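You operate a simulated robot arm through the tools that you are given. There is no shell and no other tool.

You are at the controls of a simulated robot arm. One attempt, no reset.

JOB
Shut the tunnel down; fan and belt run till it shows 50.
Fine: heat button off first; belt and fan off with one push each, at 50 or less on the display; each button off before its lever on the control box goes off; leave the knob.

It is judged by the outcome, as a careful person would: the job done as asked, and still so three seconds after it is handed in. It fails if anything else is knocked over, pushed out of place, dropped, spilled or broken.

ROBOT AND FRAMES
A 7-joint arm with a fingered hand, fixed in place. Base frame: the origin is on the floor under the middle of its stand, x ahead of it, y to its left, z up. Lengths are in mm, angles in degrees, forces in N, time in s.
With the tool pointing down near the work surface it reaches from about 180 to 700 mm from the base axis. Its first joint turns from -166.0 to 166.0 degrees. Payload 4 kg.
The tool frame sits at the grasp point between the pads (the TCP): z along the fingers, y along the line on which they close. The tips reach 26 mm beyond it. The gripper opens to 132 mm; its body begins 73 mm behind the TCP. The gripper is a hand of 4 fingers: y runs from the thumb to the fingers, the wrist lies at [0, 0, -239] in the tool frame, and closing takes about 1.5 s.
Orientation is that of the tool frame in the base frame, as a unit quaternion [x, y, z, w]. With the fingers straight down and closing along the base's y, the tool's x points along the base's -x, its y along +y and its z along -z.

CONTROLS
- The arm moves only by the tool send_rows. Its argument "series" is a list of rows, each an object of numbers (a shift or turn left out is 0, a gripper value left out holds the last): "dx", "dy", "dz": the shift along the base's x, y, z in m; "ax", "ay", "az": the turn, a rotation vector about the base's x, y, z in degrees. In form: [{"dx": .., "dy": .., "dz": .., "ax": .., "ay": .., "az": ..}, ...]. A call has 1 to 20 rows; each row shifts and turns the commanded pose from where the row before left it. "grip" is the opening, from 0 (shut) to 1 (fully open), set as the call begins (left out, the last holds). Rows are played at 5 a second. More than 50 mm and 8.6 degrees between two rows, or a gripper value outside its range, and nothing of the call is played. Where a pose cannot be reached the arm comes as near as it can. A force on the tool above 40 N (or 10 N above the force at the start of the call, whichever is more), or a blocked arm, ends the call early, and 0.2 s more pass. The fingers move at their own pace (about 72 mm/s each) and stop on an object; they squeeze with about 27 N. The grip force told is the motor's: it shows also when the fingers shut on nothing. Time passes only in rows, and 0.2 s behind the last, so rows that do not move let the fingers close. It gives the time, the measured TCP pose, the force on the tool (base axes), the opening and the grip force at its end, in the units of the frame above (readings bear some noise), with the torque about the TCP (base axes, N m) and any sound that the robot's microphone picked up.
- Cameras (640 x 400 px; columns grow to the right, rows downward): "scene" is fixed at [42.1, 495.9, 1613.5]; the picture's right is [-0.49, -0.87, 0.00], its down [-0.71, 0.40, -0.58] and it looks along [0.51, -0.29, -0.81] (base axes); focal length 303 px, centre (320, 200). "wrist" rides on the gripper at [68, 2, -97] in the tool frame; the picture's right is [-0.03, 1.00, 0.00], its down [-0.82, -0.02, -0.58] and it looks along [-0.58, -0.01, 0.82] (tool axes); focal length 270 px, centre (320, 200). There is no depth. A picture from a camera that has moved, and an enlarged one, comes with that camera's place and axes in the base frame and with its lens. The place of the scene camera against the robot may be out by one fixed shift of up to 12 mm in any direction.
- camera(camera): a new picture of that camera. No time passes.
- move_column(by): slides the trunk up (or, below 0, down) by that many mm; the arm rides with it, the base frame stays. It gives what a move gives, with no picture.
- preshape(shape): the hand has 4 fingers and takes this shape, open, in about a second: jaw (thumb against the fingers, like two jaws); tri (thumb and two fingers); tip (a fingertip pinch); poke (one finger out to press); point (the index stretched); flat (the hand flat); cup (the hand cupped); fist (a fist). The gripper value then closes the fingers along that shape, each until it touches; the sizes above hold for jaw. It gives what a move gives, with no picture.
- enlarge(camera, box): a new picture of the part [left, top, right, bottom] of that camera's present view, enlarged. No time passes.
- finish_job(): hands the job in; it is judged then, once.

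Nothing tells you positions but the pictures and the camera data. Unless the task says otherwise, let go and move clear before handing in.

The tools are called after "Request:" by a JSON object that holds its "api" and its "payload". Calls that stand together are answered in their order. send_rows: Moves the arm, as the interface text tells. Its arguments: {"type":"object","properties":{"series":{"type":"array","items":{"type":"object","properties":{"dx":{"type":"number"},"dy":{"type":"number"},"dz":{"type":"number"},"ax":{"type":"number"},"ay":{"type":"number"},"az":{"type":"number"}}}},"grip":{"type":"number"}},"required":["series"]} The other tools are called the same way: move_column (by) moves the trunk up or down; preshape (shape) gives the hand a shape; camera (camera) takes a picture; enlarge (camera, box) takes an enlarged picture of a part of a camera's view; finish_job () hands the job in.

At the start:

```text
clock: 0.0
eef_pos: [113.5, 320.6, 1377.0]
tcp_rot: [0.001, 1.0, -0.004, -0.004]
ft_force: [0.3, 0.5, 0.8]
wrist_torque: [-0.01, -0.03, 0.02]
width: 131.8
grasp_force: 0.1
shape: jaw
trunk travel left (down, up): [-525.0, 65.0]
```

scene: 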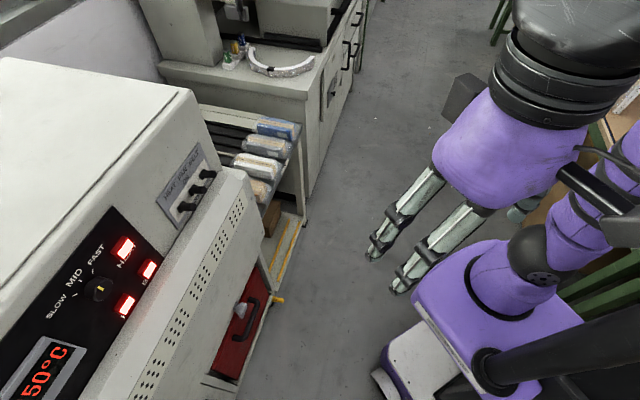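
wrist: 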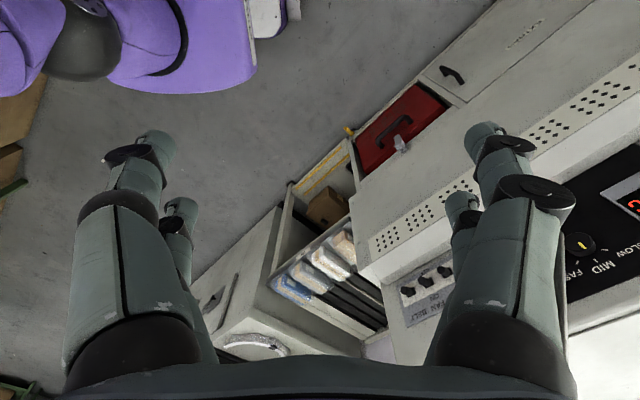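

I see a tunnel machine with a black panel (display, knob, three lit red buttons) and a small control box with three levers. I'll enlarge the views to read the labels.

Request:
{"api": "enlarge", "payload": {"camera": "scene", "box": [0, 200, 200, 400]}}

Request:
{"api": "enlarge", "payload": {"camera": "scene", "box": [130, 130, 290, 230]}}

Request:
{"api": "enlarge", "payload": {"camera": "wrist", "box": [380, 180, 640, 340]}}

```text
2.00 times, centred on (100, 300) of scene
camera zoom: at [42.1, 495.9, 1613.5], right [-0.49, -0.87, 0.0], down [-0.71, 0.4, -0.58], along [0.51, -0.29, -0.81], focal length 606 px, centre (760, 0)
```

zoom: 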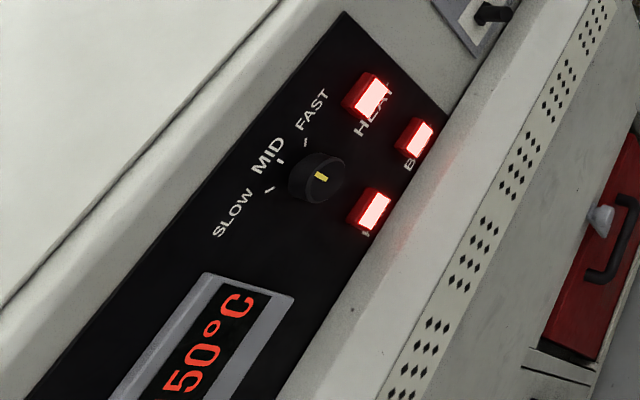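

```text
4.00 times, centred on (210, 180) of scene
camera zoom: at [42.1, 495.9, 1613.5], right [-0.49, -0.87, 0.0], down [-0.71, 0.4, -0.58], along [0.51, -0.29, -0.81], focal length 1211 px, centre (760, 280)
```

zoom: 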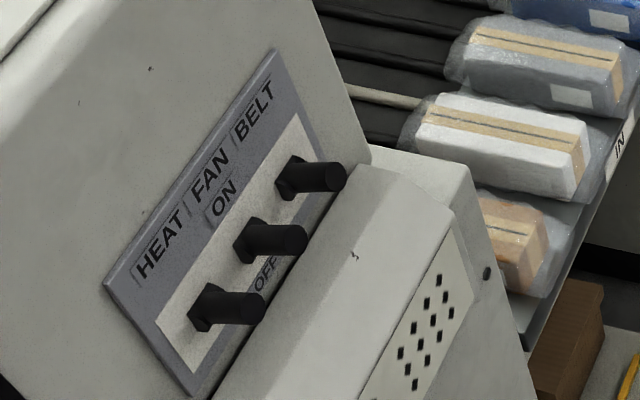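

```text
2.46 times, centred on (510, 260) of wrist
camera zoom: at [45.7, 322.4, 1475.0], right [0.03, 1.0, -0.01], down [0.82, -0.02, 0.57], along [0.57, -0.02, -0.82], focal length 665 px, centre (-148, 52)
```

zoom: 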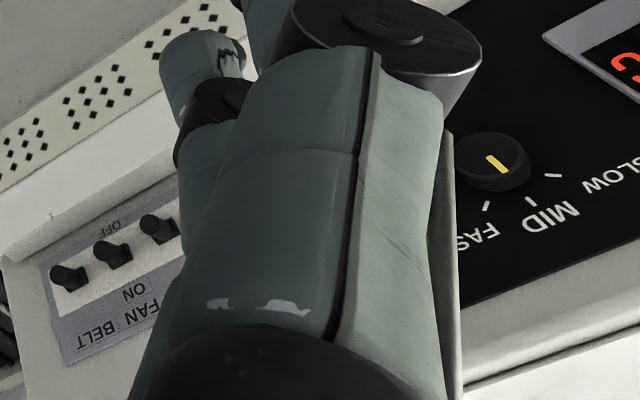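

The panel (display, knob, HEAT/BELT/FAN buttons) is roughly at x 320–390, y 640–710, z ~1150, and the lever box is around (490, 515, 1120). I'll shape the hand to poke and look at where the finger sits.

Request:
{"api": "preshape", "payload": {"shape": "poke"}}

Request:
{"api": "camera", "payload": {"camera": "wrist"}}

Request:
{"api": "camera", "payload": {"camera": "scene"}}

```text
clock: 0.9
eef_pos: [115.6, 321.6, 1375.1]
tcp_rot: [0.001, 1.0, -0.008, -0.005]
ft_force: [0.3, -0.5, 0.7]
wrist_torque: [-0.01, 0.01, -0.01]
width: 0.0
grasp_force: 0.1
shape: poke
trunk travel left (down, up): [-525.0, 65.0]
```

```text
taken
camera wrist: at [47.3, 323.4, 1473.4], right [0.03, 1.0, -0.01], down [0.82, -0.01, 0.57], along [0.57, -0.03, -0.82], focal length 270 px, centre (320, 200)
```

wrist: 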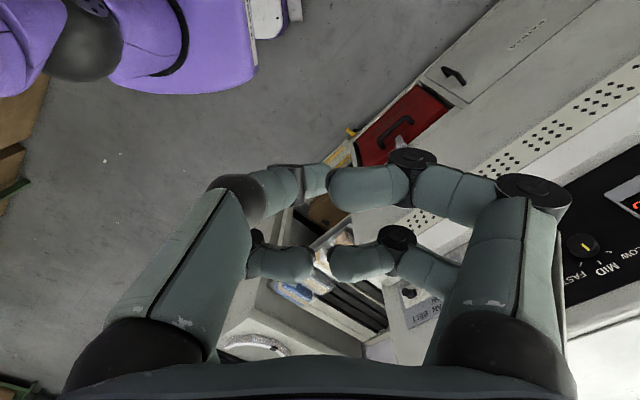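

```text
taken
```

scene: 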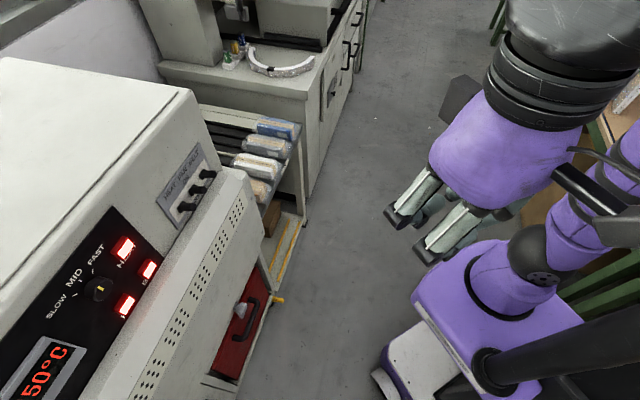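

The fingers may still be moving; I'll let a moment pass and look again.

Request:
{"api": "send_rows", "payload": {"series": [{"dx": 0}, {"dx": 0}, {"dx": 0}, {"dx": 0}, {"dx": 0}]}}

Request:
{"api": "camera", "payload": {"camera": "wrist"}}

Request:
{"api": "enlarge", "payload": {"camera": "scene", "box": [340, 100, 580, 300]}}

```text
clock: 2.1
eef_pos: [115.4, 320.0, 1373.7]
tcp_rot: [0.001, 1.0, -0.007, -0.005]
ft_force: [-1.5, 0.1, 0.1]
wrist_torque: [0.0, -0.01, -0.03]
width: 0.0
grasp_force: 0.1
shape: poke
trunk travel left (down, up): [-525.0, 65.0]
```

```text
taken
camera wrist: at [47.3, 323.7, 1473.2], right [0.03, 1.0, -0.01], down [0.82, -0.01, 0.57], along [0.57, -0.03, -0.82], focal length 270 px, centre (320, 200)
```

wrist: 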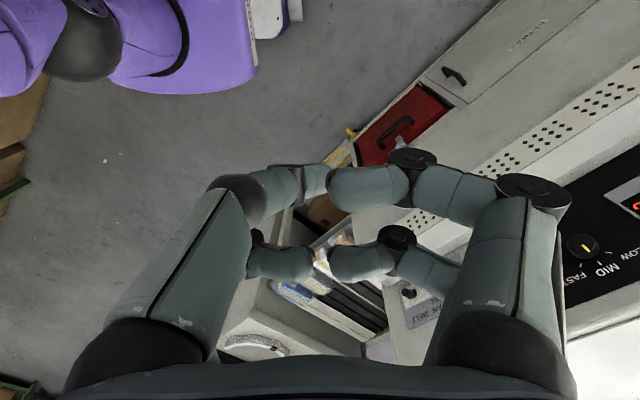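

```text
2.00 times, centred on (460, 200) of scene
camera zoom: at [42.1, 495.9, 1613.5], right [-0.49, -0.87, 0.0], down [-0.71, 0.4, -0.58], along [0.51, -0.29, -0.81], focal length 606 px, centre (40, 200)
```

zoom: 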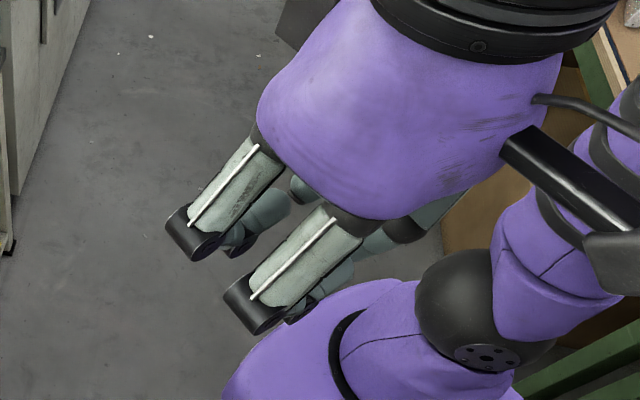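

All four fingers appear curled in this shape. I'll test what the grip value does here, away from everything.

Request:
{"api": "send_rows", "payload": {"series": [{"dx": 0}, {"dx": 0}, {"dx": 0}, {"dx": 0}, {"dx": 0}, {"dx": 0}, {"dx": 0}, {"dx": 0}], "grip": 1}}

Request:
{"api": "camera", "payload": {"camera": "wrist"}}

```text
clock: 3.9
eef_pos: [115.3, 321.2, 1374.7]
tcp_rot: [0.001, 1.0, -0.007, -0.005]
ft_force: [-0.1, 0.7, -0.1]
wrist_torque: [-0.01, 0.0, 0.0]
width: 0.0
grasp_force: 0.0
shape: poke
trunk travel left (down, up): [-525.0, 65.0]
```

```text
taken
camera wrist: at [47.6, 323.9, 1473.0], right [0.03, 1.0, -0.02], down [0.82, -0.01, 0.57], along [0.57, -0.03, -0.82], focal length 270 px, centre (320, 200)
```

wrist: 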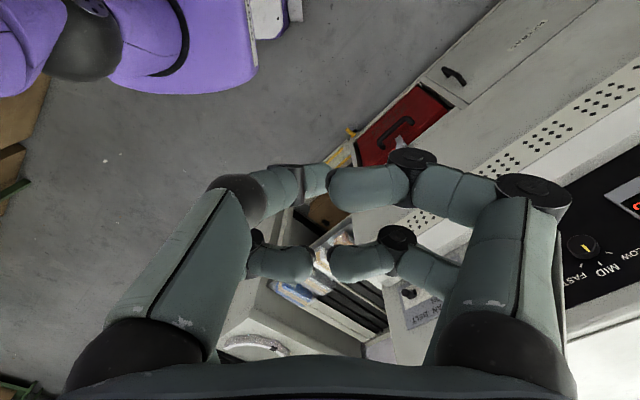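

Poke leaves all fingers folded here, with nothing stretched out as far as I can see. I'll try the "point" shape.

Request:
{"api": "preshape", "payload": {"shape": "point"}}

Request:
{"api": "send_rows", "payload": {"series": [{"dx": 0}, {"dx": 0}, {"dx": 0}]}}

Request:
{"api": "camera", "payload": {"camera": "wrist"}}

Request:
{"api": "camera", "payload": {"camera": "scene"}}

```text
clock: 4.8
eef_pos: [116.4, 321.4, 1374.9]
tcp_rot: [0.0, 1.0, -0.007, -0.005]
ft_force: [0.1, 0.0, 0.1]
wrist_torque: [-0.01, -0.01, 0.01]
width: 0.1
grasp_force: 0.1
shape: point
trunk travel left (down, up): [-525.0, 65.0]
```

```text
clock: 5.6
eef_pos: [116.3, 320.9, 1374.1]
tcp_rot: [0.001, 1.0, -0.008, -0.007]
ft_force: [0.0, -0.5, -0.2]
wrist_torque: [-0.03, -0.01, 0.03]
width: 0.1
grasp_force: 0.0
shape: point
trunk travel left (down, up): [-525.0, 65.0]
```

```text
taken
camera wrist: at [47.7, 324.0, 1472.9], right [0.03, 1.0, -0.02], down [0.82, -0.01, 0.57], along [0.57, -0.03, -0.82], focal length 270 px, centre (320, 200)
```

wrist: 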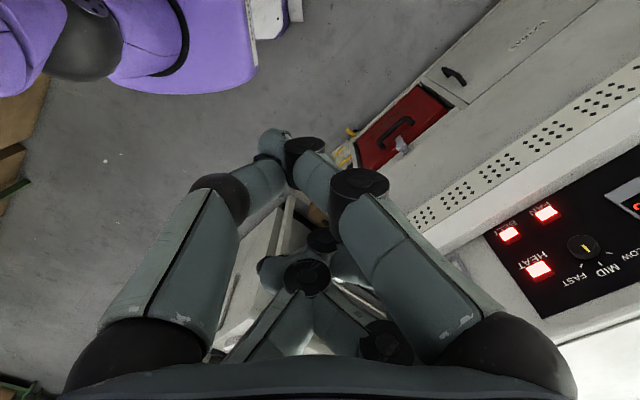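

```text
taken
```

scene: 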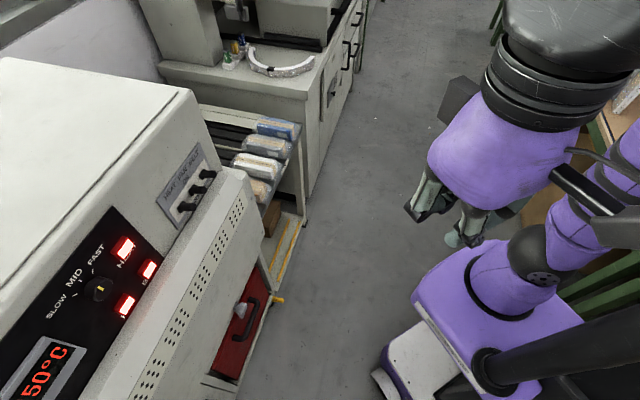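

The buttons are now visible from the wrist: HEAT upper right, BELT and FAN in the lower row, and the panel looks near vertical, facing about (-0.7,-0.7). I'll turn the hand toward the panel and pitch it up, moving closer for a better view.

Request:
{"api": "send_rows", "payload": {"series": [{"az": 7.2, "dx": 0.011, "dy": 0.012}, {"az": 7.2, "dx": 0.011, "dy": 0.012}, {"az": 7.2, "dx": 0.011, "dy": 0.012}, {"az": 7.2, "dx": 0.011, "dy": 0.012}, {"az": 7.2, "dx": 0.011, "dy": 0.012}, {"az": 7.2, "dx": 0.011, "dy": 0.012}, {"ax": 5.1, "ay": -5.48, "dx": 0.011, "dy": 0.015}, {"ax": 5.1, "ay": -5.48, "dx": 0.011, "dy": 0.015}, {"ax": 5.1, "ay": -5.48, "dx": 0.011, "dy": 0.015}, {"ax": 5.1, "ay": -5.48, "dx": 0.011, "dy": 0.015}, {"ax": 5.1, "ay": -5.48, "dx": 0.011, "dy": 0.015}, {"ax": 5.1, "ay": -5.48, "dx": 0.011, "dy": 0.015}]}}

Request:
{"api": "camera", "payload": {"camera": "wrist"}}

Request:
{"api": "camera", "payload": {"camera": "scene"}}

```text
clock: 8.2
eef_pos: [239.9, 478.3, 1366.5]
tcp_rot: [-0.341, 0.86, 0.135, 0.354]
ft_force: [-0.7, -0.3, 0.6]
wrist_torque: [-0.01, 0.0, 0.01]
width: 0.3
grasp_force: 0.1
shape: point
out of reach, approached as far as the arm can: row 3, 5, 6
trunk travel left (down, up): [-525.0, 65.0]
```

```text
taken
camera wrist: at [153.2, 399.3, 1387.8], right [-0.67, 0.74, 0.01], down [0.14, 0.11, 0.98], along [0.73, 0.66, -0.18], focal length 270 px, centre (320, 200)
```

wrist: 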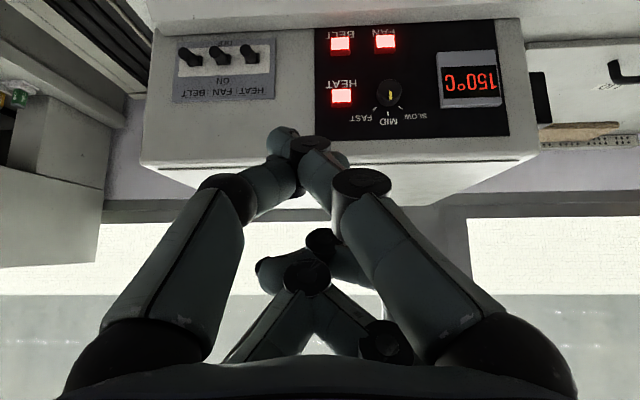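

```text
taken
```

scene: 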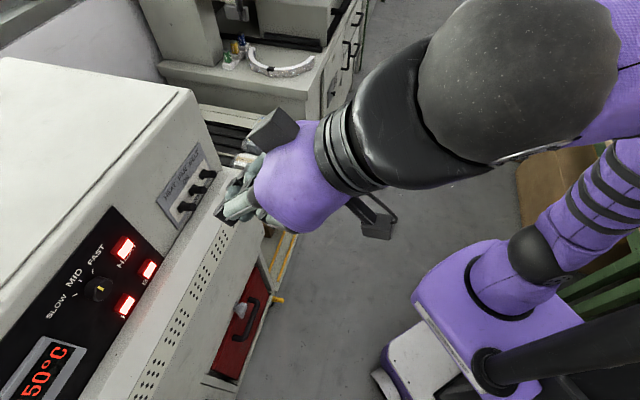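

Now I have a clear (upside-down) view: display 150 °C, HEAT button upper right near (392, 658, 1173), FAN and BELT beneath, and the levers to the right of the panel. Next I'll examine the hand shapes from this better angle.

Request:
{"api": "preshape", "payload": {"shape": "poke"}}

Request:
{"api": "camera", "payload": {"camera": "wrist"}}

Request:
{"api": "enlarge", "payload": {"camera": "scene", "box": [180, 100, 340, 260]}}

Request:
{"api": "preshape", "payload": {"shape": "tip"}}

Request:
{"api": "camera", "payload": {"camera": "wrist"}}

Request:
{"api": "enlarge", "payload": {"camera": "scene", "box": [180, 100, 340, 260]}}

```text
clock: 9.1
eef_pos: [241.9, 477.0, 1365.9]
tcp_rot: [-0.339, 0.861, 0.134, 0.354]
ft_force: [0.7, 1.1, 1.3]
wrist_torque: [0.01, -0.01, 0.02]
width: 0.0
grasp_force: 0.0
shape: poke
trunk travel left (down, up): [-525.0, 65.0]
```

```text
taken
camera wrist: at [153.8, 398.5, 1388.1], right [-0.67, 0.75, 0.01], down [0.14, 0.11, 0.98], along [0.73, 0.66, -0.18], focal length 270 px, centre (320, 200)
```

wrist: 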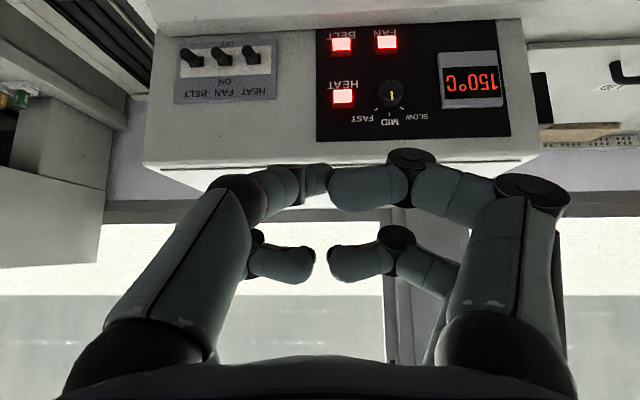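

```text
2.50 times, centred on (260, 180) of scene
camera zoom: at [42.1, 495.9, 1613.5], right [-0.49, -0.87, 0.0], down [-0.71, 0.4, -0.58], along [0.51, -0.29, -0.81], focal length 757 px, centre (470, 250)
```

zoom: 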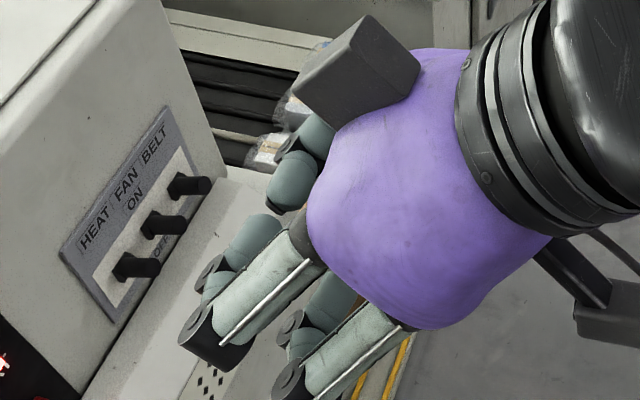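

```text
clock: 10.0
eef_pos: [242.0, 475.2, 1365.2]
tcp_rot: [-0.339, 0.861, 0.135, 0.354]
ft_force: [-0.5, -0.6, 0.4]
wrist_torque: [0.0, 0.01, 0.0]
width: 131.7
grasp_force: 0.1
shape: tip
trunk travel left (down, up): [-525.0, 65.0]
```

```text
taken
camera wrist: at [153.9, 398.5, 1388.1], right [-0.67, 0.75, 0.01], down [0.14, 0.11, 0.98], along [0.73, 0.66, -0.18], focal length 270 px, centre (320, 200)
```

wrist: 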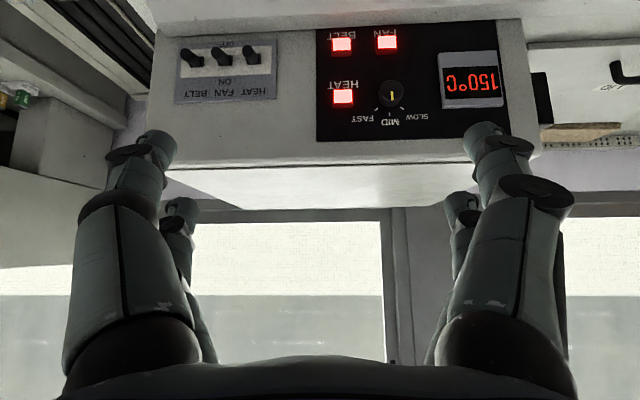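

```text
2.50 times, centred on (260, 180) of scene
camera zoom: at [42.1, 495.9, 1613.5], right [-0.49, -0.87, 0.0], down [-0.71, 0.4, -0.58], along [0.51, -0.29, -0.81], focal length 757 px, centre (470, 250)
```

zoom: 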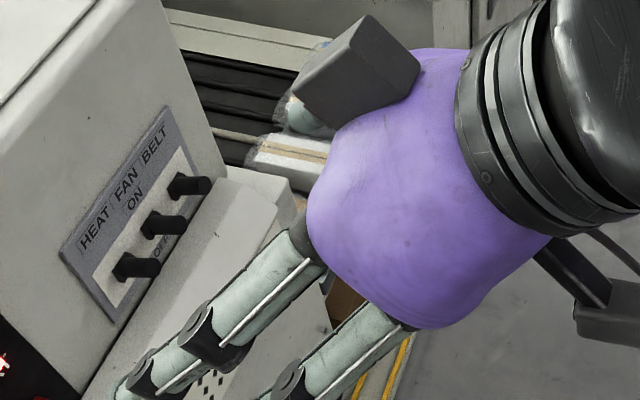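

Poke folds all four fingers, while "tip" leaves them extended. I'll close the tip shape to see whether it makes a narrow pressing point.

Request:
{"api": "send_rows", "payload": {"series": [{"dx": 0}, {"dx": 0}, {"dx": 0}, {"dx": 0}, {"dx": 0}, {"dx": 0}, {"dx": 0}, {"dx": 0}], "grip": 0}}

Request:
{"api": "camera", "payload": {"camera": "wrist"}}

Request:
{"api": "enlarge", "payload": {"camera": "scene", "box": [180, 100, 340, 260]}}

Request:
{"api": "preshape", "payload": {"shape": "tri"}}

Request:
{"api": "camera", "payload": {"camera": "wrist"}}

Request:
{"api": "enlarge", "payload": {"camera": "scene", "box": [180, 100, 340, 260]}}

```text
clock: 11.8
eef_pos: [241.1, 476.3, 1365.5]
tcp_rot: [-0.339, 0.861, 0.134, 0.354]
ft_force: [0.0, 0.2, -0.2]
wrist_torque: [-0.01, -0.03, -0.01]
width: 0.1
grasp_force: 26.8
shape: tip
trunk travel left (down, up): [-525.0, 65.0]
```

```text
taken
camera wrist: at [153.8, 398.6, 1388.0], right [-0.67, 0.75, 0.01], down [0.14, 0.11, 0.98], along [0.73, 0.66, -0.18], focal length 270 px, centre (320, 200)
```

wrist: 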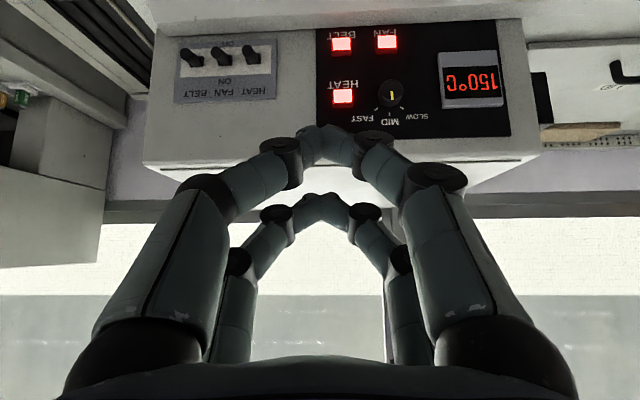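

```text
2.50 times, centred on (260, 180) of scene
camera zoom: at [42.1, 495.9, 1613.5], right [-0.49, -0.87, 0.0], down [-0.71, 0.4, -0.58], along [0.51, -0.29, -0.81], focal length 757 px, centre (470, 250)
```

zoom: 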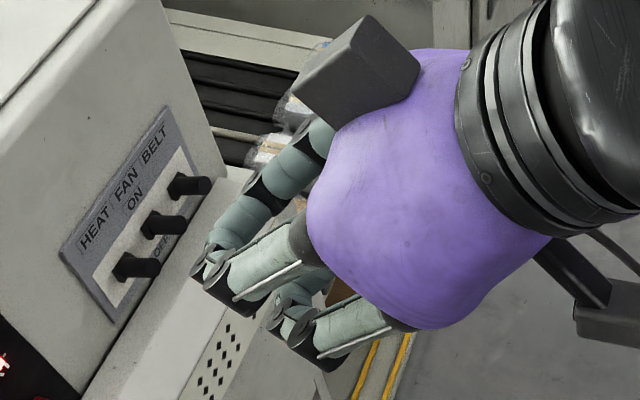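

```text
clock: 12.7
eef_pos: [241.5, 476.3, 1366.5]
tcp_rot: [-0.34, 0.861, 0.135, 0.354]
ft_force: [0.4, -0.5, 0.2]
wrist_torque: [0.0, 0.0, 0.03]
width: 132.0
grasp_force: 0.1
shape: tri
trunk travel left (down, up): [-525.0, 65.0]
```

```text
taken
camera wrist: at [153.8, 398.5, 1388.0], right [-0.67, 0.75, 0.01], down [0.14, 0.11, 0.98], along [0.73, 0.66, -0.18], focal length 270 px, centre (320, 200)
```

wrist: 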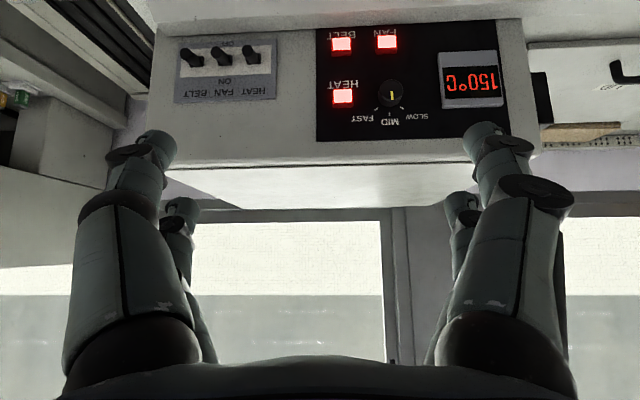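

```text
2.50 times, centred on (260, 180) of scene
camera zoom: at [42.1, 495.9, 1613.5], right [-0.49, -0.87, 0.0], down [-0.71, 0.4, -0.58], along [0.51, -0.29, -0.81], focal length 757 px, centre (470, 250)
```

zoom: 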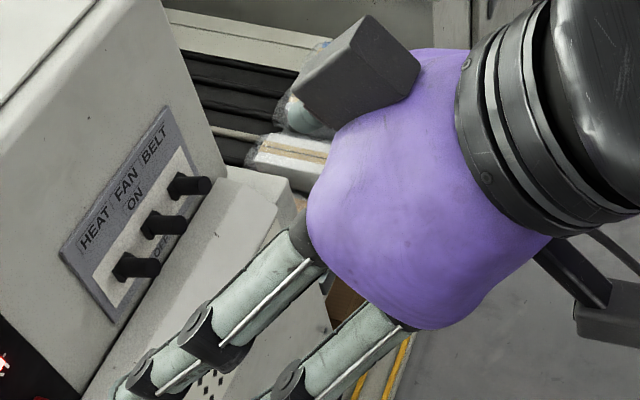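

The fingers work as two opposed pairs about 40 mm apart; closed, each pair makes a blunt tip. Let me look at the panel and levers in more detail from here.

Request:
{"api": "enlarge", "payload": {"camera": "wrist", "box": [160, 20, 300, 110]}}

Request:
{"api": "enlarge", "payload": {"camera": "wrist", "box": [310, 10, 520, 140]}}

Request:
{"api": "enlarge", "payload": {"camera": "scene", "box": [80, 180, 220, 340]}}

```text
4.44 times, centred on (230, 65) of wrist
camera zoom: at [153.8, 398.5, 1388.0], right [-0.67, 0.75, 0.01], down [0.14, 0.11, 0.98], along [0.73, 0.66, -0.18], focal length 1201 px, centre (720, 800)
```

zoom: 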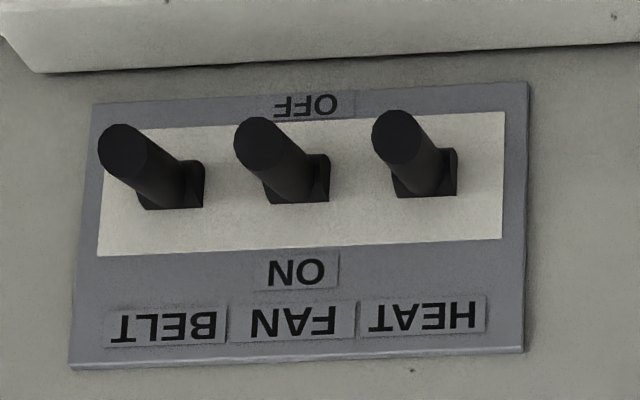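

```text
3.05 times, centred on (415, 75) of wrist
camera zoom: at [153.8, 398.5, 1388.0], right [-0.67, 0.75, 0.01], down [0.14, 0.11, 0.98], along [0.73, 0.66, -0.18], focal length 824 px, centre (30, 581)
```

zoom: 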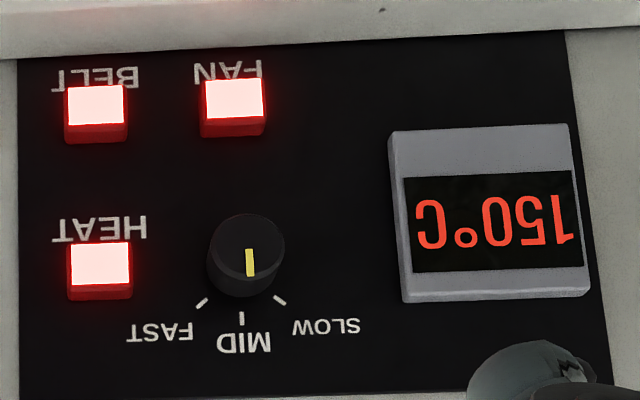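

```text
2.50 times, centred on (150, 260) of scene
camera zoom: at [42.1, 495.9, 1613.5], right [-0.49, -0.87, 0.0], down [-0.71, 0.4, -0.58], along [0.51, -0.29, -0.81], focal length 757 px, centre (745, 50)
```

zoom: 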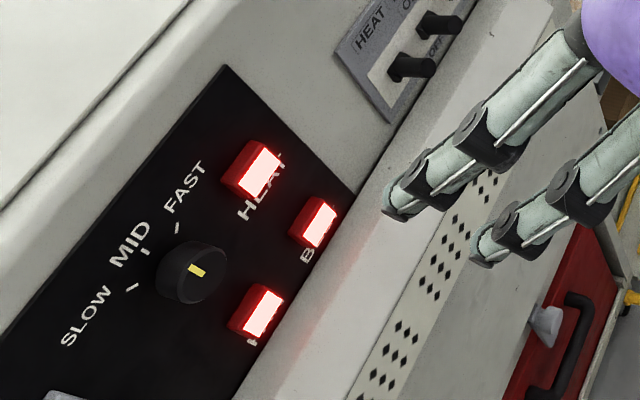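

The levers are tilted up (ON); OFF is below. I'll check the jaw shape closed as a pressing tool.

Request:
{"api": "preshape", "payload": {"shape": "jaw"}}

Request:
{"api": "send_rows", "payload": {"series": [{"dx": 0}, {"dx": 0}, {"dx": 0}, {"dx": 0}, {"dx": 0}, {"dx": 0}, {"dx": 0}, {"dx": 0}], "grip": 0}}

Request:
{"api": "camera", "payload": {"camera": "wrist"}}

Request:
{"api": "enlarge", "payload": {"camera": "scene", "box": [180, 100, 340, 260]}}

```text
clock: 13.6
eef_pos: [242.7, 477.5, 1365.3]
tcp_rot: [-0.339, 0.861, 0.134, 0.354]
ft_force: [-0.2, -0.3, -0.3]
wrist_torque: [0.01, -0.02, 0.02]
width: 131.8
grasp_force: 0.2
shape: jaw
trunk travel left (down, up): [-525.0, 65.0]
```

```text
clock: 15.4
eef_pos: [241.6, 474.9, 1366.0]
tcp_rot: [-0.339, 0.861, 0.134, 0.355]
ft_force: [-0.1, -0.1, 1.0]
wrist_torque: [0.0, 0.02, -0.01]
width: 0.1
grasp_force: 27.1
shape: jaw
trunk travel left (down, up): [-525.0, 65.0]
```

```text
taken
camera wrist: at [153.8, 398.5, 1388.1], right [-0.67, 0.75, 0.01], down [0.14, 0.11, 0.98], along [0.73, 0.66, -0.18], focal length 270 px, centre (320, 200)
```

wrist: 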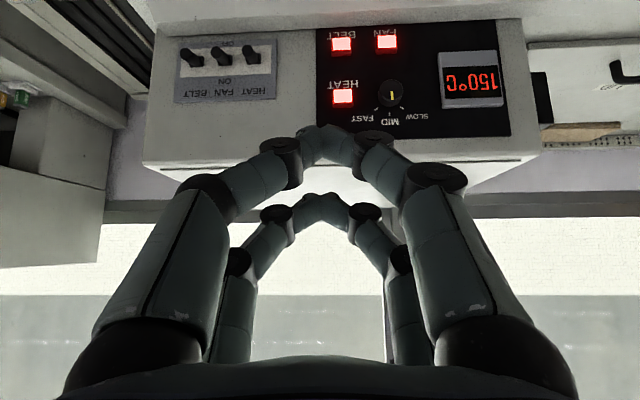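

```text
2.50 times, centred on (260, 180) of scene
camera zoom: at [42.1, 495.9, 1613.5], right [-0.49, -0.87, 0.0], down [-0.71, 0.4, -0.58], along [0.51, -0.29, -0.81], focal length 757 px, centre (470, 250)
```

zoom: 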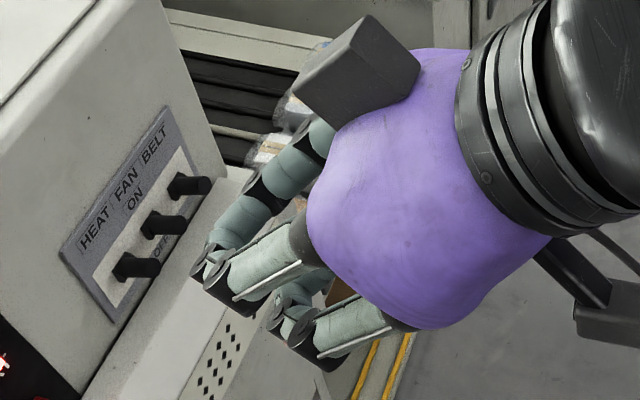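

Closed jaw gives a usable tip: at this 45° pitch the upper pair leads by about 28 mm. I'll move to a spot roughly 50 mm in front of the HEAT button and check the view.

Request:
{"api": "send_rows", "payload": {"series": [{"dx": 0.0111, "dy": 0.0155, "dz": -0.0236}, {"dx": 0.0111, "dy": 0.0155, "dz": -0.0236}, {"dx": 0.0111, "dy": 0.0155, "dz": -0.0236}, {"dx": 0.0111, "dy": 0.0155, "dz": -0.0236}, {"dx": 0.0111, "dy": 0.0155, "dz": -0.0236}, {"dx": 0.0111, "dy": 0.0155, "dz": -0.0236}, {"dx": 0.01, "dy": 0.012, "dz": -0.0236}, {"dx": 0.01, "dy": 0.012, "dz": -0.0236}]}}

Request:
{"api": "camera", "payload": {"camera": "wrist"}}

Request:
{"api": "camera", "payload": {"camera": "scene"}}

```text
clock: 17.2
eef_pos: [329.2, 592.8, 1175.9]
tcp_rot: [-0.339, 0.861, 0.134, 0.354]
ft_force: [-0.3, 0.2, 0.0]
wrist_torque: [-0.05, 0.04, -0.01]
width: 0.0
grasp_force: 27.0
shape: jaw
trunk travel left (down, up): [-525.0, 65.0]
```

```text
taken
camera wrist: at [242.2, 515.1, 1198.1], right [-0.67, 0.75, 0.01], down [0.14, 0.11, 0.98], along [0.73, 0.66, -0.18], focal length 270 px, centre (320, 200)
```

wrist: 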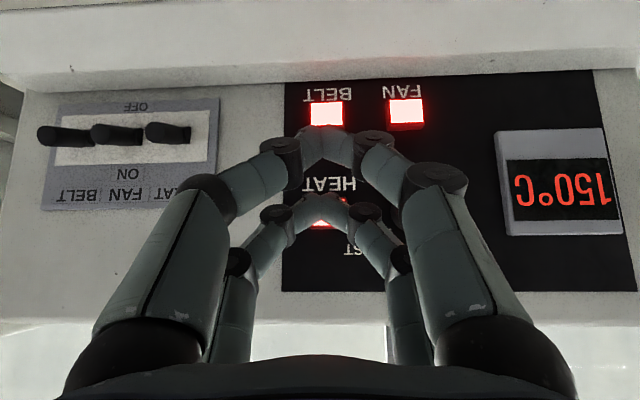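

```text
taken
```

scene: 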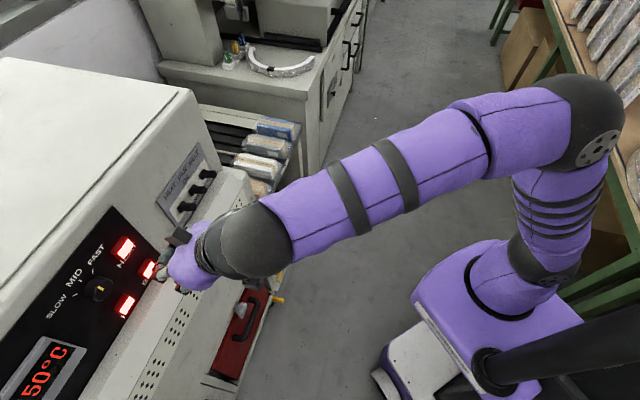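

The arm reached it well. The HEAT button shows right behind the leading finger pair; I'll zoom in to align.

Request:
{"api": "enlarge", "payload": {"camera": "wrist", "box": [250, 80, 450, 260]}}

Request:
{"api": "enlarge", "payload": {"camera": "scene", "box": [80, 200, 240, 320]}}

```text
2.22 times, centred on (350, 170) of wrist
camera zoom: at [242.2, 515.1, 1198.1], right [-0.67, 0.75, 0.01], down [0.14, 0.11, 0.98], along [0.73, 0.66, -0.18], focal length 601 px, centre (253, 267)
```

zoom: 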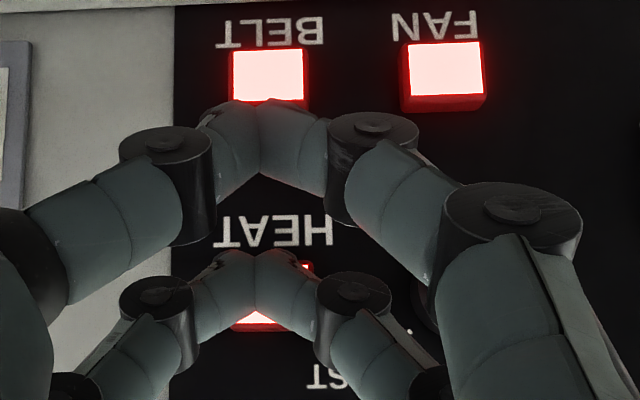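

```text
3.33 times, centred on (160, 260) of scene
camera zoom: at [42.1, 495.9, 1613.5], right [-0.49, -0.87, 0.0], down [-0.71, 0.4, -0.58], along [0.51, -0.29, -0.81], focal length 1009 px, centre (853, 0)
```

zoom: 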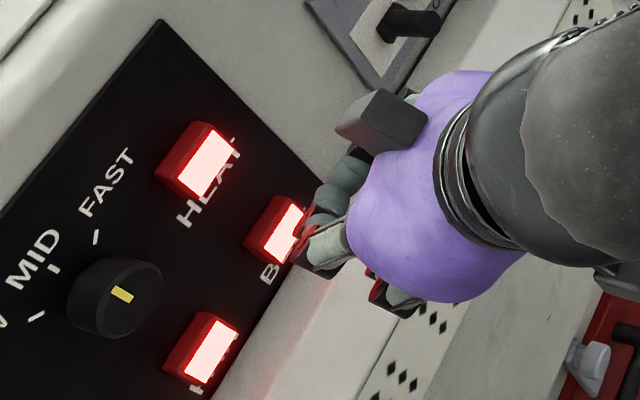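

Triangulating between the two wrist views puts the button faces at about HEAT (397, 664, 1170), BELT (395, 664, 1085), FAN (348, 711, 1086). The leading tip is about 66 mm short of HEAT and 6 mm to one side, so I'll close most of that gap.

Request:
{"api": "send_rows", "payload": {"series": [{"dx": 0.0065, "dy": 0.0077, "dz": -0.0004}, {"dx": 0.0065, "dy": 0.0077, "dz": -0.0004}, {"dx": 0.0065, "dy": 0.0077, "dz": -0.0004}, {"dx": 0.0065, "dy": 0.0077, "dz": -0.0004}, {"dx": 0.0065, "dy": 0.0077, "dz": -0.0004}, {"dx": 0}]}}

Request:
{"api": "enlarge", "payload": {"camera": "wrist", "box": [220, 80, 420, 260]}}

Request:
{"api": "enlarge", "payload": {"camera": "scene", "box": [80, 200, 240, 320]}}

```text
clock: 18.6
eef_pos: [362.3, 632.8, 1176.2]
tcp_rot: [-0.339, 0.861, 0.134, 0.355]
ft_force: [-0.1, -0.8, 0.7]
wrist_torque: [0.0, 0.0, 0.0]
width: 0.1
grasp_force: 27.3
shape: jaw
trunk travel left (down, up): [-525.0, 65.0]
```

```text
2.22 times, centred on (320, 170) of wrist
camera zoom: at [274.4, 553.8, 1197.0], right [-0.67, 0.75, 0.01], down [0.14, 0.11, 0.98], along [0.73, 0.66, -0.18], focal length 601 px, centre (320, 267)
```

zoom: 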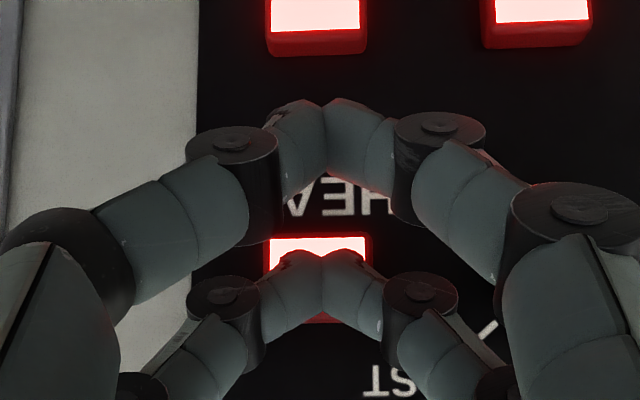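

```text
3.33 times, centred on (160, 260) of scene
camera zoom: at [42.1, 495.9, 1613.5], right [-0.49, -0.87, 0.0], down [-0.71, 0.4, -0.58], along [0.51, -0.29, -0.81], focal length 1009 px, centre (853, 0)
```

zoom: 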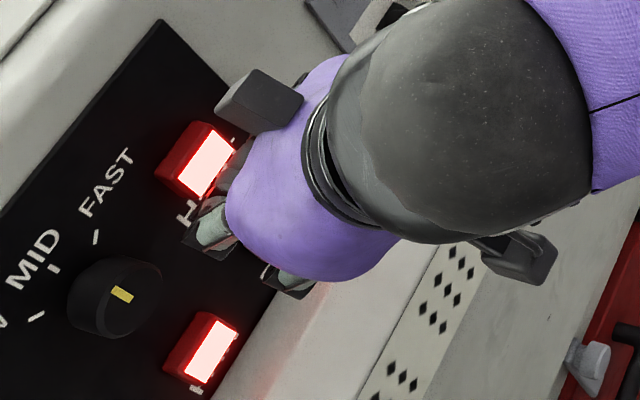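

Tip and button are laterally aligned, about 16 mm apart. I'll advance slowly and watch the force and the light.

Request:
{"api": "send_rows", "payload": {"series": [{"dx": 0.0022, "dy": 0.002}, {"dx": 0.0022, "dy": 0.002}, {"dx": 0.0022, "dy": 0.002}, {"dx": 0.0022, "dy": 0.002}]}}

Request:
{"api": "enlarge", "payload": {"camera": "wrist", "box": [220, 80, 420, 260]}}

```text
clock: 19.6
eef_pos: [370.8, 639.7, 1173.8]
tcp_rot: [-0.339, 0.861, 0.134, 0.354]
ft_force: [0.1, -0.7, 0.3]
wrist_torque: [0.06, 0.01, 0.0]
width: 0.0
grasp_force: 27.1
shape: jaw
trunk travel left (down, up): [-525.0, 65.0]
```

```text
2.22 times, centred on (320, 170) of wrist
camera zoom: at [282.8, 561.6, 1196.8], right [-0.67, 0.75, 0.01], down [0.14, 0.11, 0.98], along [0.73, 0.66, -0.18], focal length 601 px, centre (320, 267)
```

zoom: 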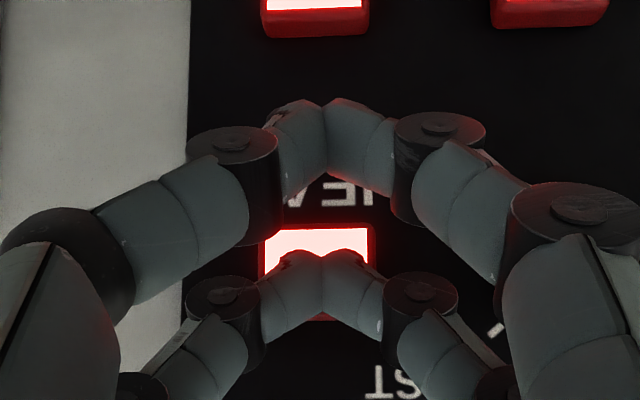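

No contact yet. Continuing in small steps.

Request:
{"api": "send_rows", "payload": {"series": [{"dx": 0.0015, "dy": 0.0014}, {"dx": 0.0015, "dy": 0.0014}, {"dx": 0.0015, "dy": 0.0014}]}}

Request:
{"api": "enlarge", "payload": {"camera": "wrist", "box": [220, 80, 420, 260]}}

```text
clock: 20.4
eef_pos: [374.8, 642.9, 1175.1]
tcp_rot: [-0.339, 0.861, 0.135, 0.354]
ft_force: [-1.3, -1.1, 0.0]
wrist_torque: [-0.03, -0.01, 0.01]
width: 0.0
grasp_force: 26.8
shape: jaw
trunk travel left (down, up): [-525.0, 65.0]
```

```text
2.22 times, centred on (320, 170) of wrist
camera zoom: at [287.1, 565.8, 1197.1], right [-0.67, 0.75, 0.01], down [0.14, 0.11, 0.98], along [0.73, 0.66, -0.18], focal length 601 px, centre (320, 267)
```

zoom: 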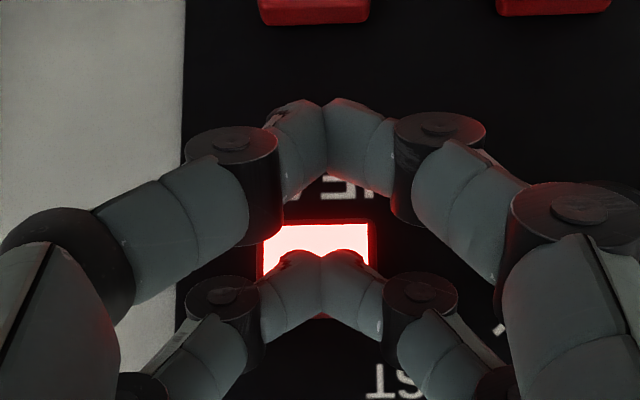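

There may be a slight first contact (about 1.7 N). Continuing with 1.5 mm steps.

Request:
{"api": "send_rows", "payload": {"series": [{"dx": 0.0011, "dy": 0.001}, {"dx": 0.0011, "dy": 0.001}]}}

Request:
{"api": "enlarge", "payload": {"camera": "wrist", "box": [220, 80, 420, 260]}}

```text
clock: 21.0
eef_pos: [376.5, 645.6, 1175.4]
tcp_rot: [-0.339, 0.862, 0.134, 0.353]
ft_force: [-2.3, -2.3, -0.7]
wrist_torque: [-0.04, 0.04, -0.02]
width: 0.1
grasp_force: 27.2
shape: jaw
trunk travel left (down, up): [-525.0, 65.0]
heard: click
```

```text
2.22 times, centred on (320, 170) of wrist
camera zoom: at [288.9, 567.6, 1197.2], right [-0.67, 0.75, 0.01], down [0.14, 0.11, 0.98], along [0.73, 0.66, -0.18], focal length 601 px, centre (320, 267)
```

zoom: 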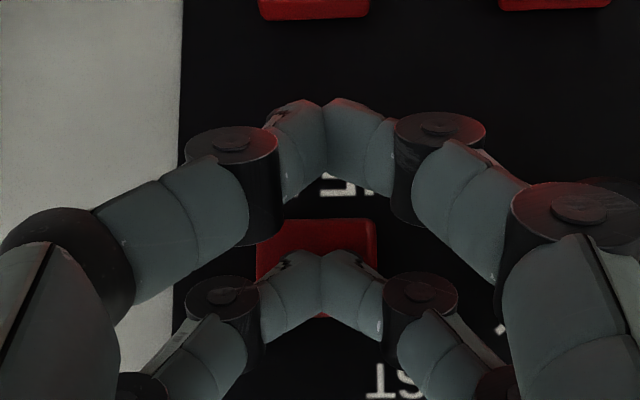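

Click heard and the HEAT light is out. Backing straight off and checking the whole panel.

Request:
{"api": "send_rows", "payload": {"series": [{"dx": -0.0073, "dy": -0.0068}, {"dx": -0.0073, "dy": -0.0068}, {"dx": -0.0073, "dy": -0.0068}, {"dx": -0.0073, "dy": -0.0068}, {"dx": -0.0073, "dy": -0.0068}, {"dx": -0.0073, "dy": -0.0068}, {"dx": -0.0073, "dy": -0.0068}]}}

Request:
{"api": "camera", "payload": {"camera": "wrist"}}

Request:
{"api": "camera", "payload": {"camera": "scene"}}

```text
clock: 22.6
eef_pos: [326.4, 598.8, 1174.1]
tcp_rot: [-0.34, 0.861, 0.135, 0.353]
ft_force: [-0.1, -0.3, -0.7]
wrist_torque: [-0.03, 0.01, -0.01]
width: 0.1
grasp_force: 26.8
shape: jaw
trunk travel left (down, up): [-525.0, 65.0]
```

```text
taken
camera wrist: at [238.0, 520.4, 1196.2], right [-0.67, 0.75, 0.01], down [0.14, 0.11, 0.98], along [0.73, 0.66, -0.18], focal length 270 px, centre (320, 200)
```

wrist: 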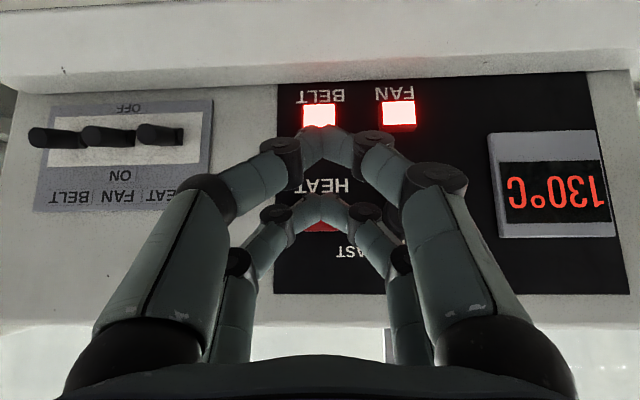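

```text
taken
```

scene: 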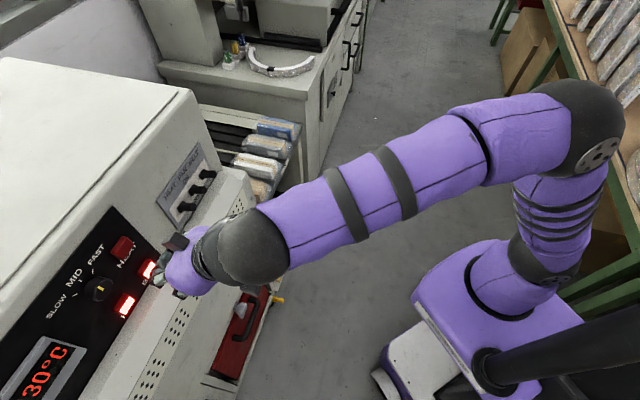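

HEAT is off and the display is already falling (130). While it cools, I'll lower the hand to stand in front of the BELT button, well back, and check the clearance to the ledge.

Request:
{"api": "send_rows", "payload": {"series": [{"dz": -0.0164}, {"dz": -0.0164}, {"dz": -0.0164}, {"dz": -0.0164}, {"dz": -0.0164}]}}

Request:
{"api": "camera", "payload": {"camera": "wrist"}}

Request:
{"api": "camera", "payload": {"camera": "scene"}}

```text
clock: 23.8
eef_pos: [327.2, 599.4, 1092.5]
tcp_rot: [-0.339, 0.861, 0.134, 0.355]
ft_force: [0.4, -0.4, -0.3]
wrist_torque: [0.0, -0.02, -0.04]
width: 0.0
grasp_force: 26.9
shape: jaw
trunk travel left (down, up): [-525.0, 65.0]
```

```text
taken
camera wrist: at [238.8, 520.8, 1113.8], right [-0.67, 0.75, 0.01], down [0.14, 0.11, 0.98], along [0.73, 0.66, -0.18], focal length 270 px, centre (320, 200)
```

wrist: 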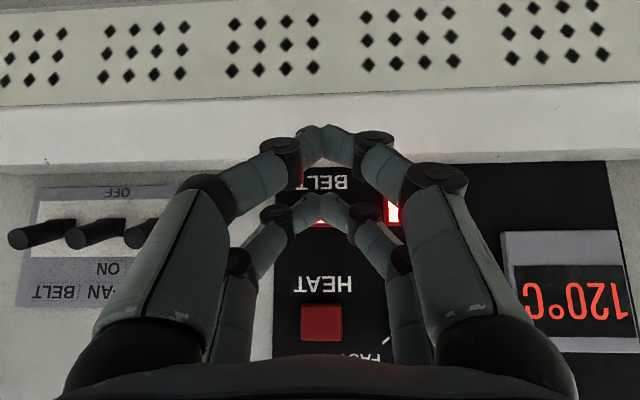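

```text
taken
```

scene: 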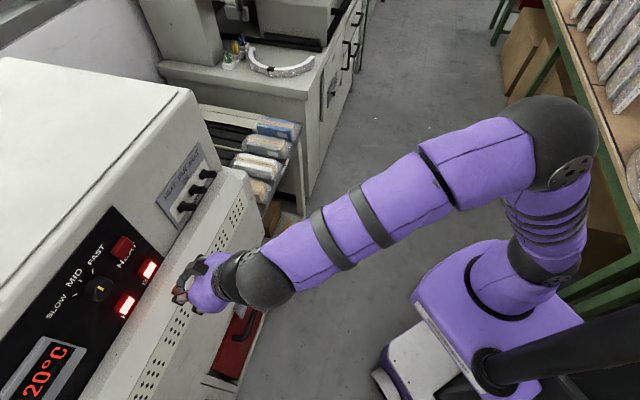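

The ledge's outer edge works out to about 85 mm below my leading tip and there's ample clearance. The display shows 120; I'll zoom to align with BELT.

Request:
{"api": "enlarge", "payload": {"camera": "wrist", "box": [220, 110, 420, 290]}}

```text
2.22 times, centred on (320, 200) of wrist
camera zoom: at [238.8, 520.8, 1113.8], right [-0.67, 0.75, 0.01], down [0.14, 0.11, 0.98], along [0.73, 0.66, -0.18], focal length 601 px, centre (320, 200)
```

zoom: 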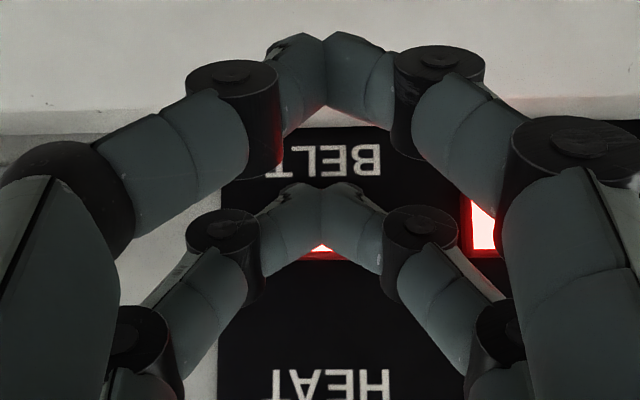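

Aligned with BELT. I'll advance to about 13 mm from the button and wait there for the display.

Request:
{"api": "send_rows", "payload": {"series": [{"dx": 0.0073, "dy": 0.0068}, {"dx": 0.0073, "dy": 0.0068}, {"dx": 0.0073, "dy": 0.0068}, {"dx": 0.0073, "dy": 0.0068}, {"dx": 0.0073, "dy": 0.0068}, {"dx": 0.003, "dy": 0.0028}]}}

Request:
{"api": "camera", "payload": {"camera": "wrist"}}

Request:
{"api": "enlarge", "payload": {"camera": "wrist", "box": [220, 110, 420, 290]}}

Request:
{"api": "camera", "payload": {"camera": "scene"}}

```text
clock: 25.2
eef_pos: [366.2, 634.7, 1092.4]
tcp_rot: [-0.339, 0.861, 0.135, 0.355]
ft_force: [-0.8, 0.8, -0.1]
wrist_torque: [0.02, 0.02, 0.03]
width: 0.1
grasp_force: 27.0
shape: jaw
trunk travel left (down, up): [-525.0, 65.0]
```

```text
taken
camera wrist: at [278.2, 557.0, 1115.5], right [-0.67, 0.75, 0.01], down [0.14, 0.11, 0.98], along [0.73, 0.66, -0.18], focal length 270 px, centre (320, 200)
```

wrist: 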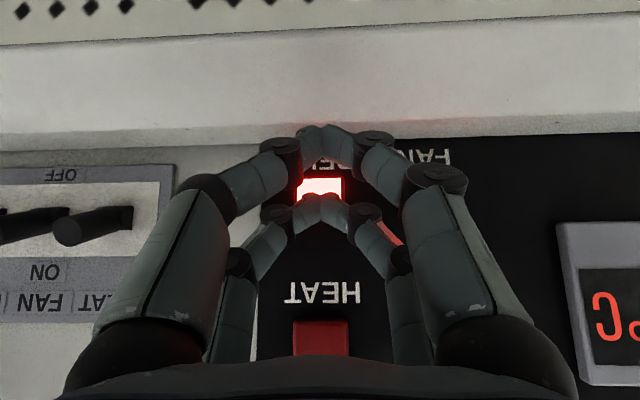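

```text
2.22 times, centred on (320, 200) of wrist
camera zoom: at [278.2, 557.0, 1115.5], right [-0.67, 0.75, 0.01], down [0.14, 0.11, 0.98], along [0.73, 0.66, -0.18], focal length 601 px, centre (320, 200)
```

zoom: 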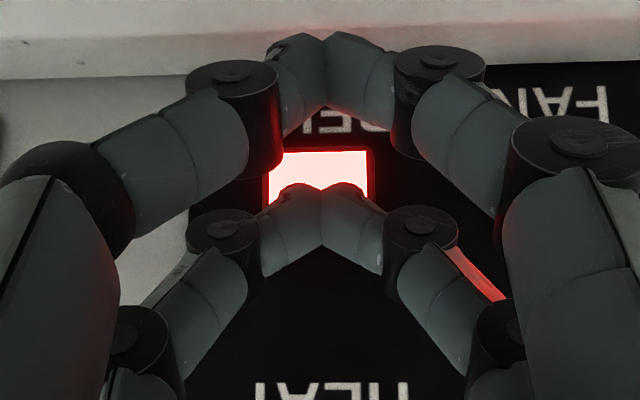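

```text
taken
```

scene: 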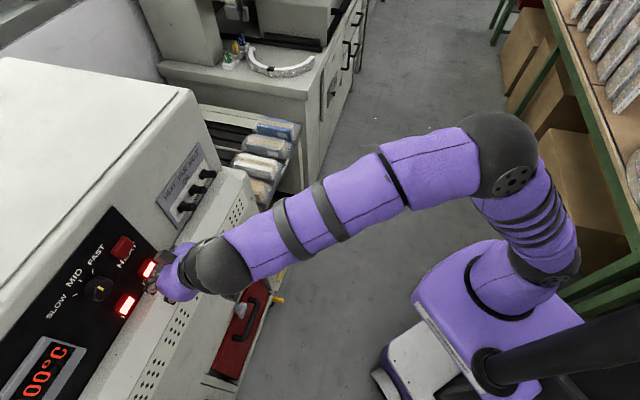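

The display reads 100 now. The tip sits about 6 mm high on BELT, so I'll lower it by 5 mm and wait.

Request:
{"api": "send_rows", "payload": {"series": [{"dz": -0.0025}, {"dz": -0.0025}, {"dx": 0}, {"dx": 0}, {"dx": 0}, {"dx": 0}, {"dx": 0}, {"dx": 0}, {"dx": 0}, {"dx": 0}, {"dx": 0}, {"dx": 0}, {"dx": 0}, {"dx": 0}, {"dx": 0}, {"dx": 0}, {"dx": 0}, {"dx": 0}, {"dx": 0}, {"dx": 0}]}}

Request:
{"api": "camera", "payload": {"camera": "wrist"}}

Request:
{"api": "enlarge", "payload": {"camera": "scene", "box": [0, 220, 200, 400]}}

```text
clock: 29.4
eef_pos: [366.0, 635.3, 1086.9]
tcp_rot: [-0.34, 0.861, 0.135, 0.354]
ft_force: [-0.3, -0.2, 0.4]
wrist_torque: [0.0, 0.02, 0.01]
width: 0.0
grasp_force: 27.0
shape: jaw
trunk travel left (down, up): [-525.0, 65.0]
```

```text
taken
camera wrist: at [277.5, 556.9, 1110.0], right [-0.67, 0.75, 0.01], down [0.14, 0.11, 0.98], along [0.73, 0.66, -0.18], focal length 270 px, centre (320, 200)
```

wrist: 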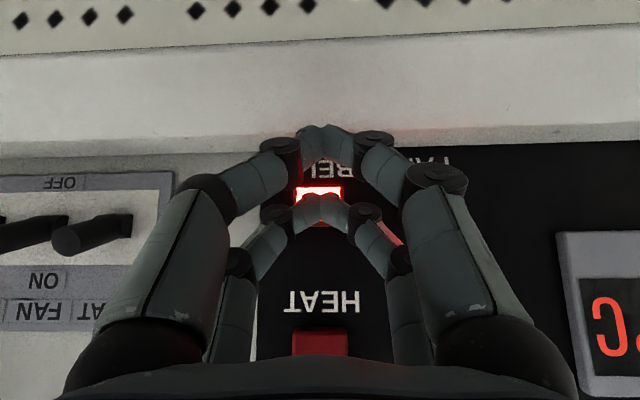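

```text
2.22 times, centred on (100, 310) of scene
camera zoom: at [42.1, 495.9, 1613.5], right [-0.49, -0.87, 0.0], down [-0.71, 0.4, -0.58], along [0.51, -0.29, -0.81], focal length 673 px, centre (809, -44)
```

zoom: 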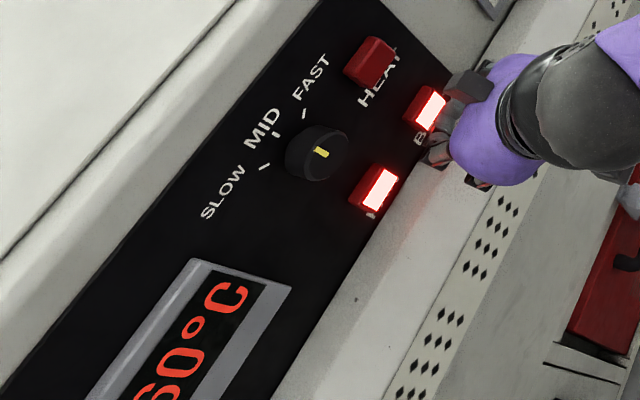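

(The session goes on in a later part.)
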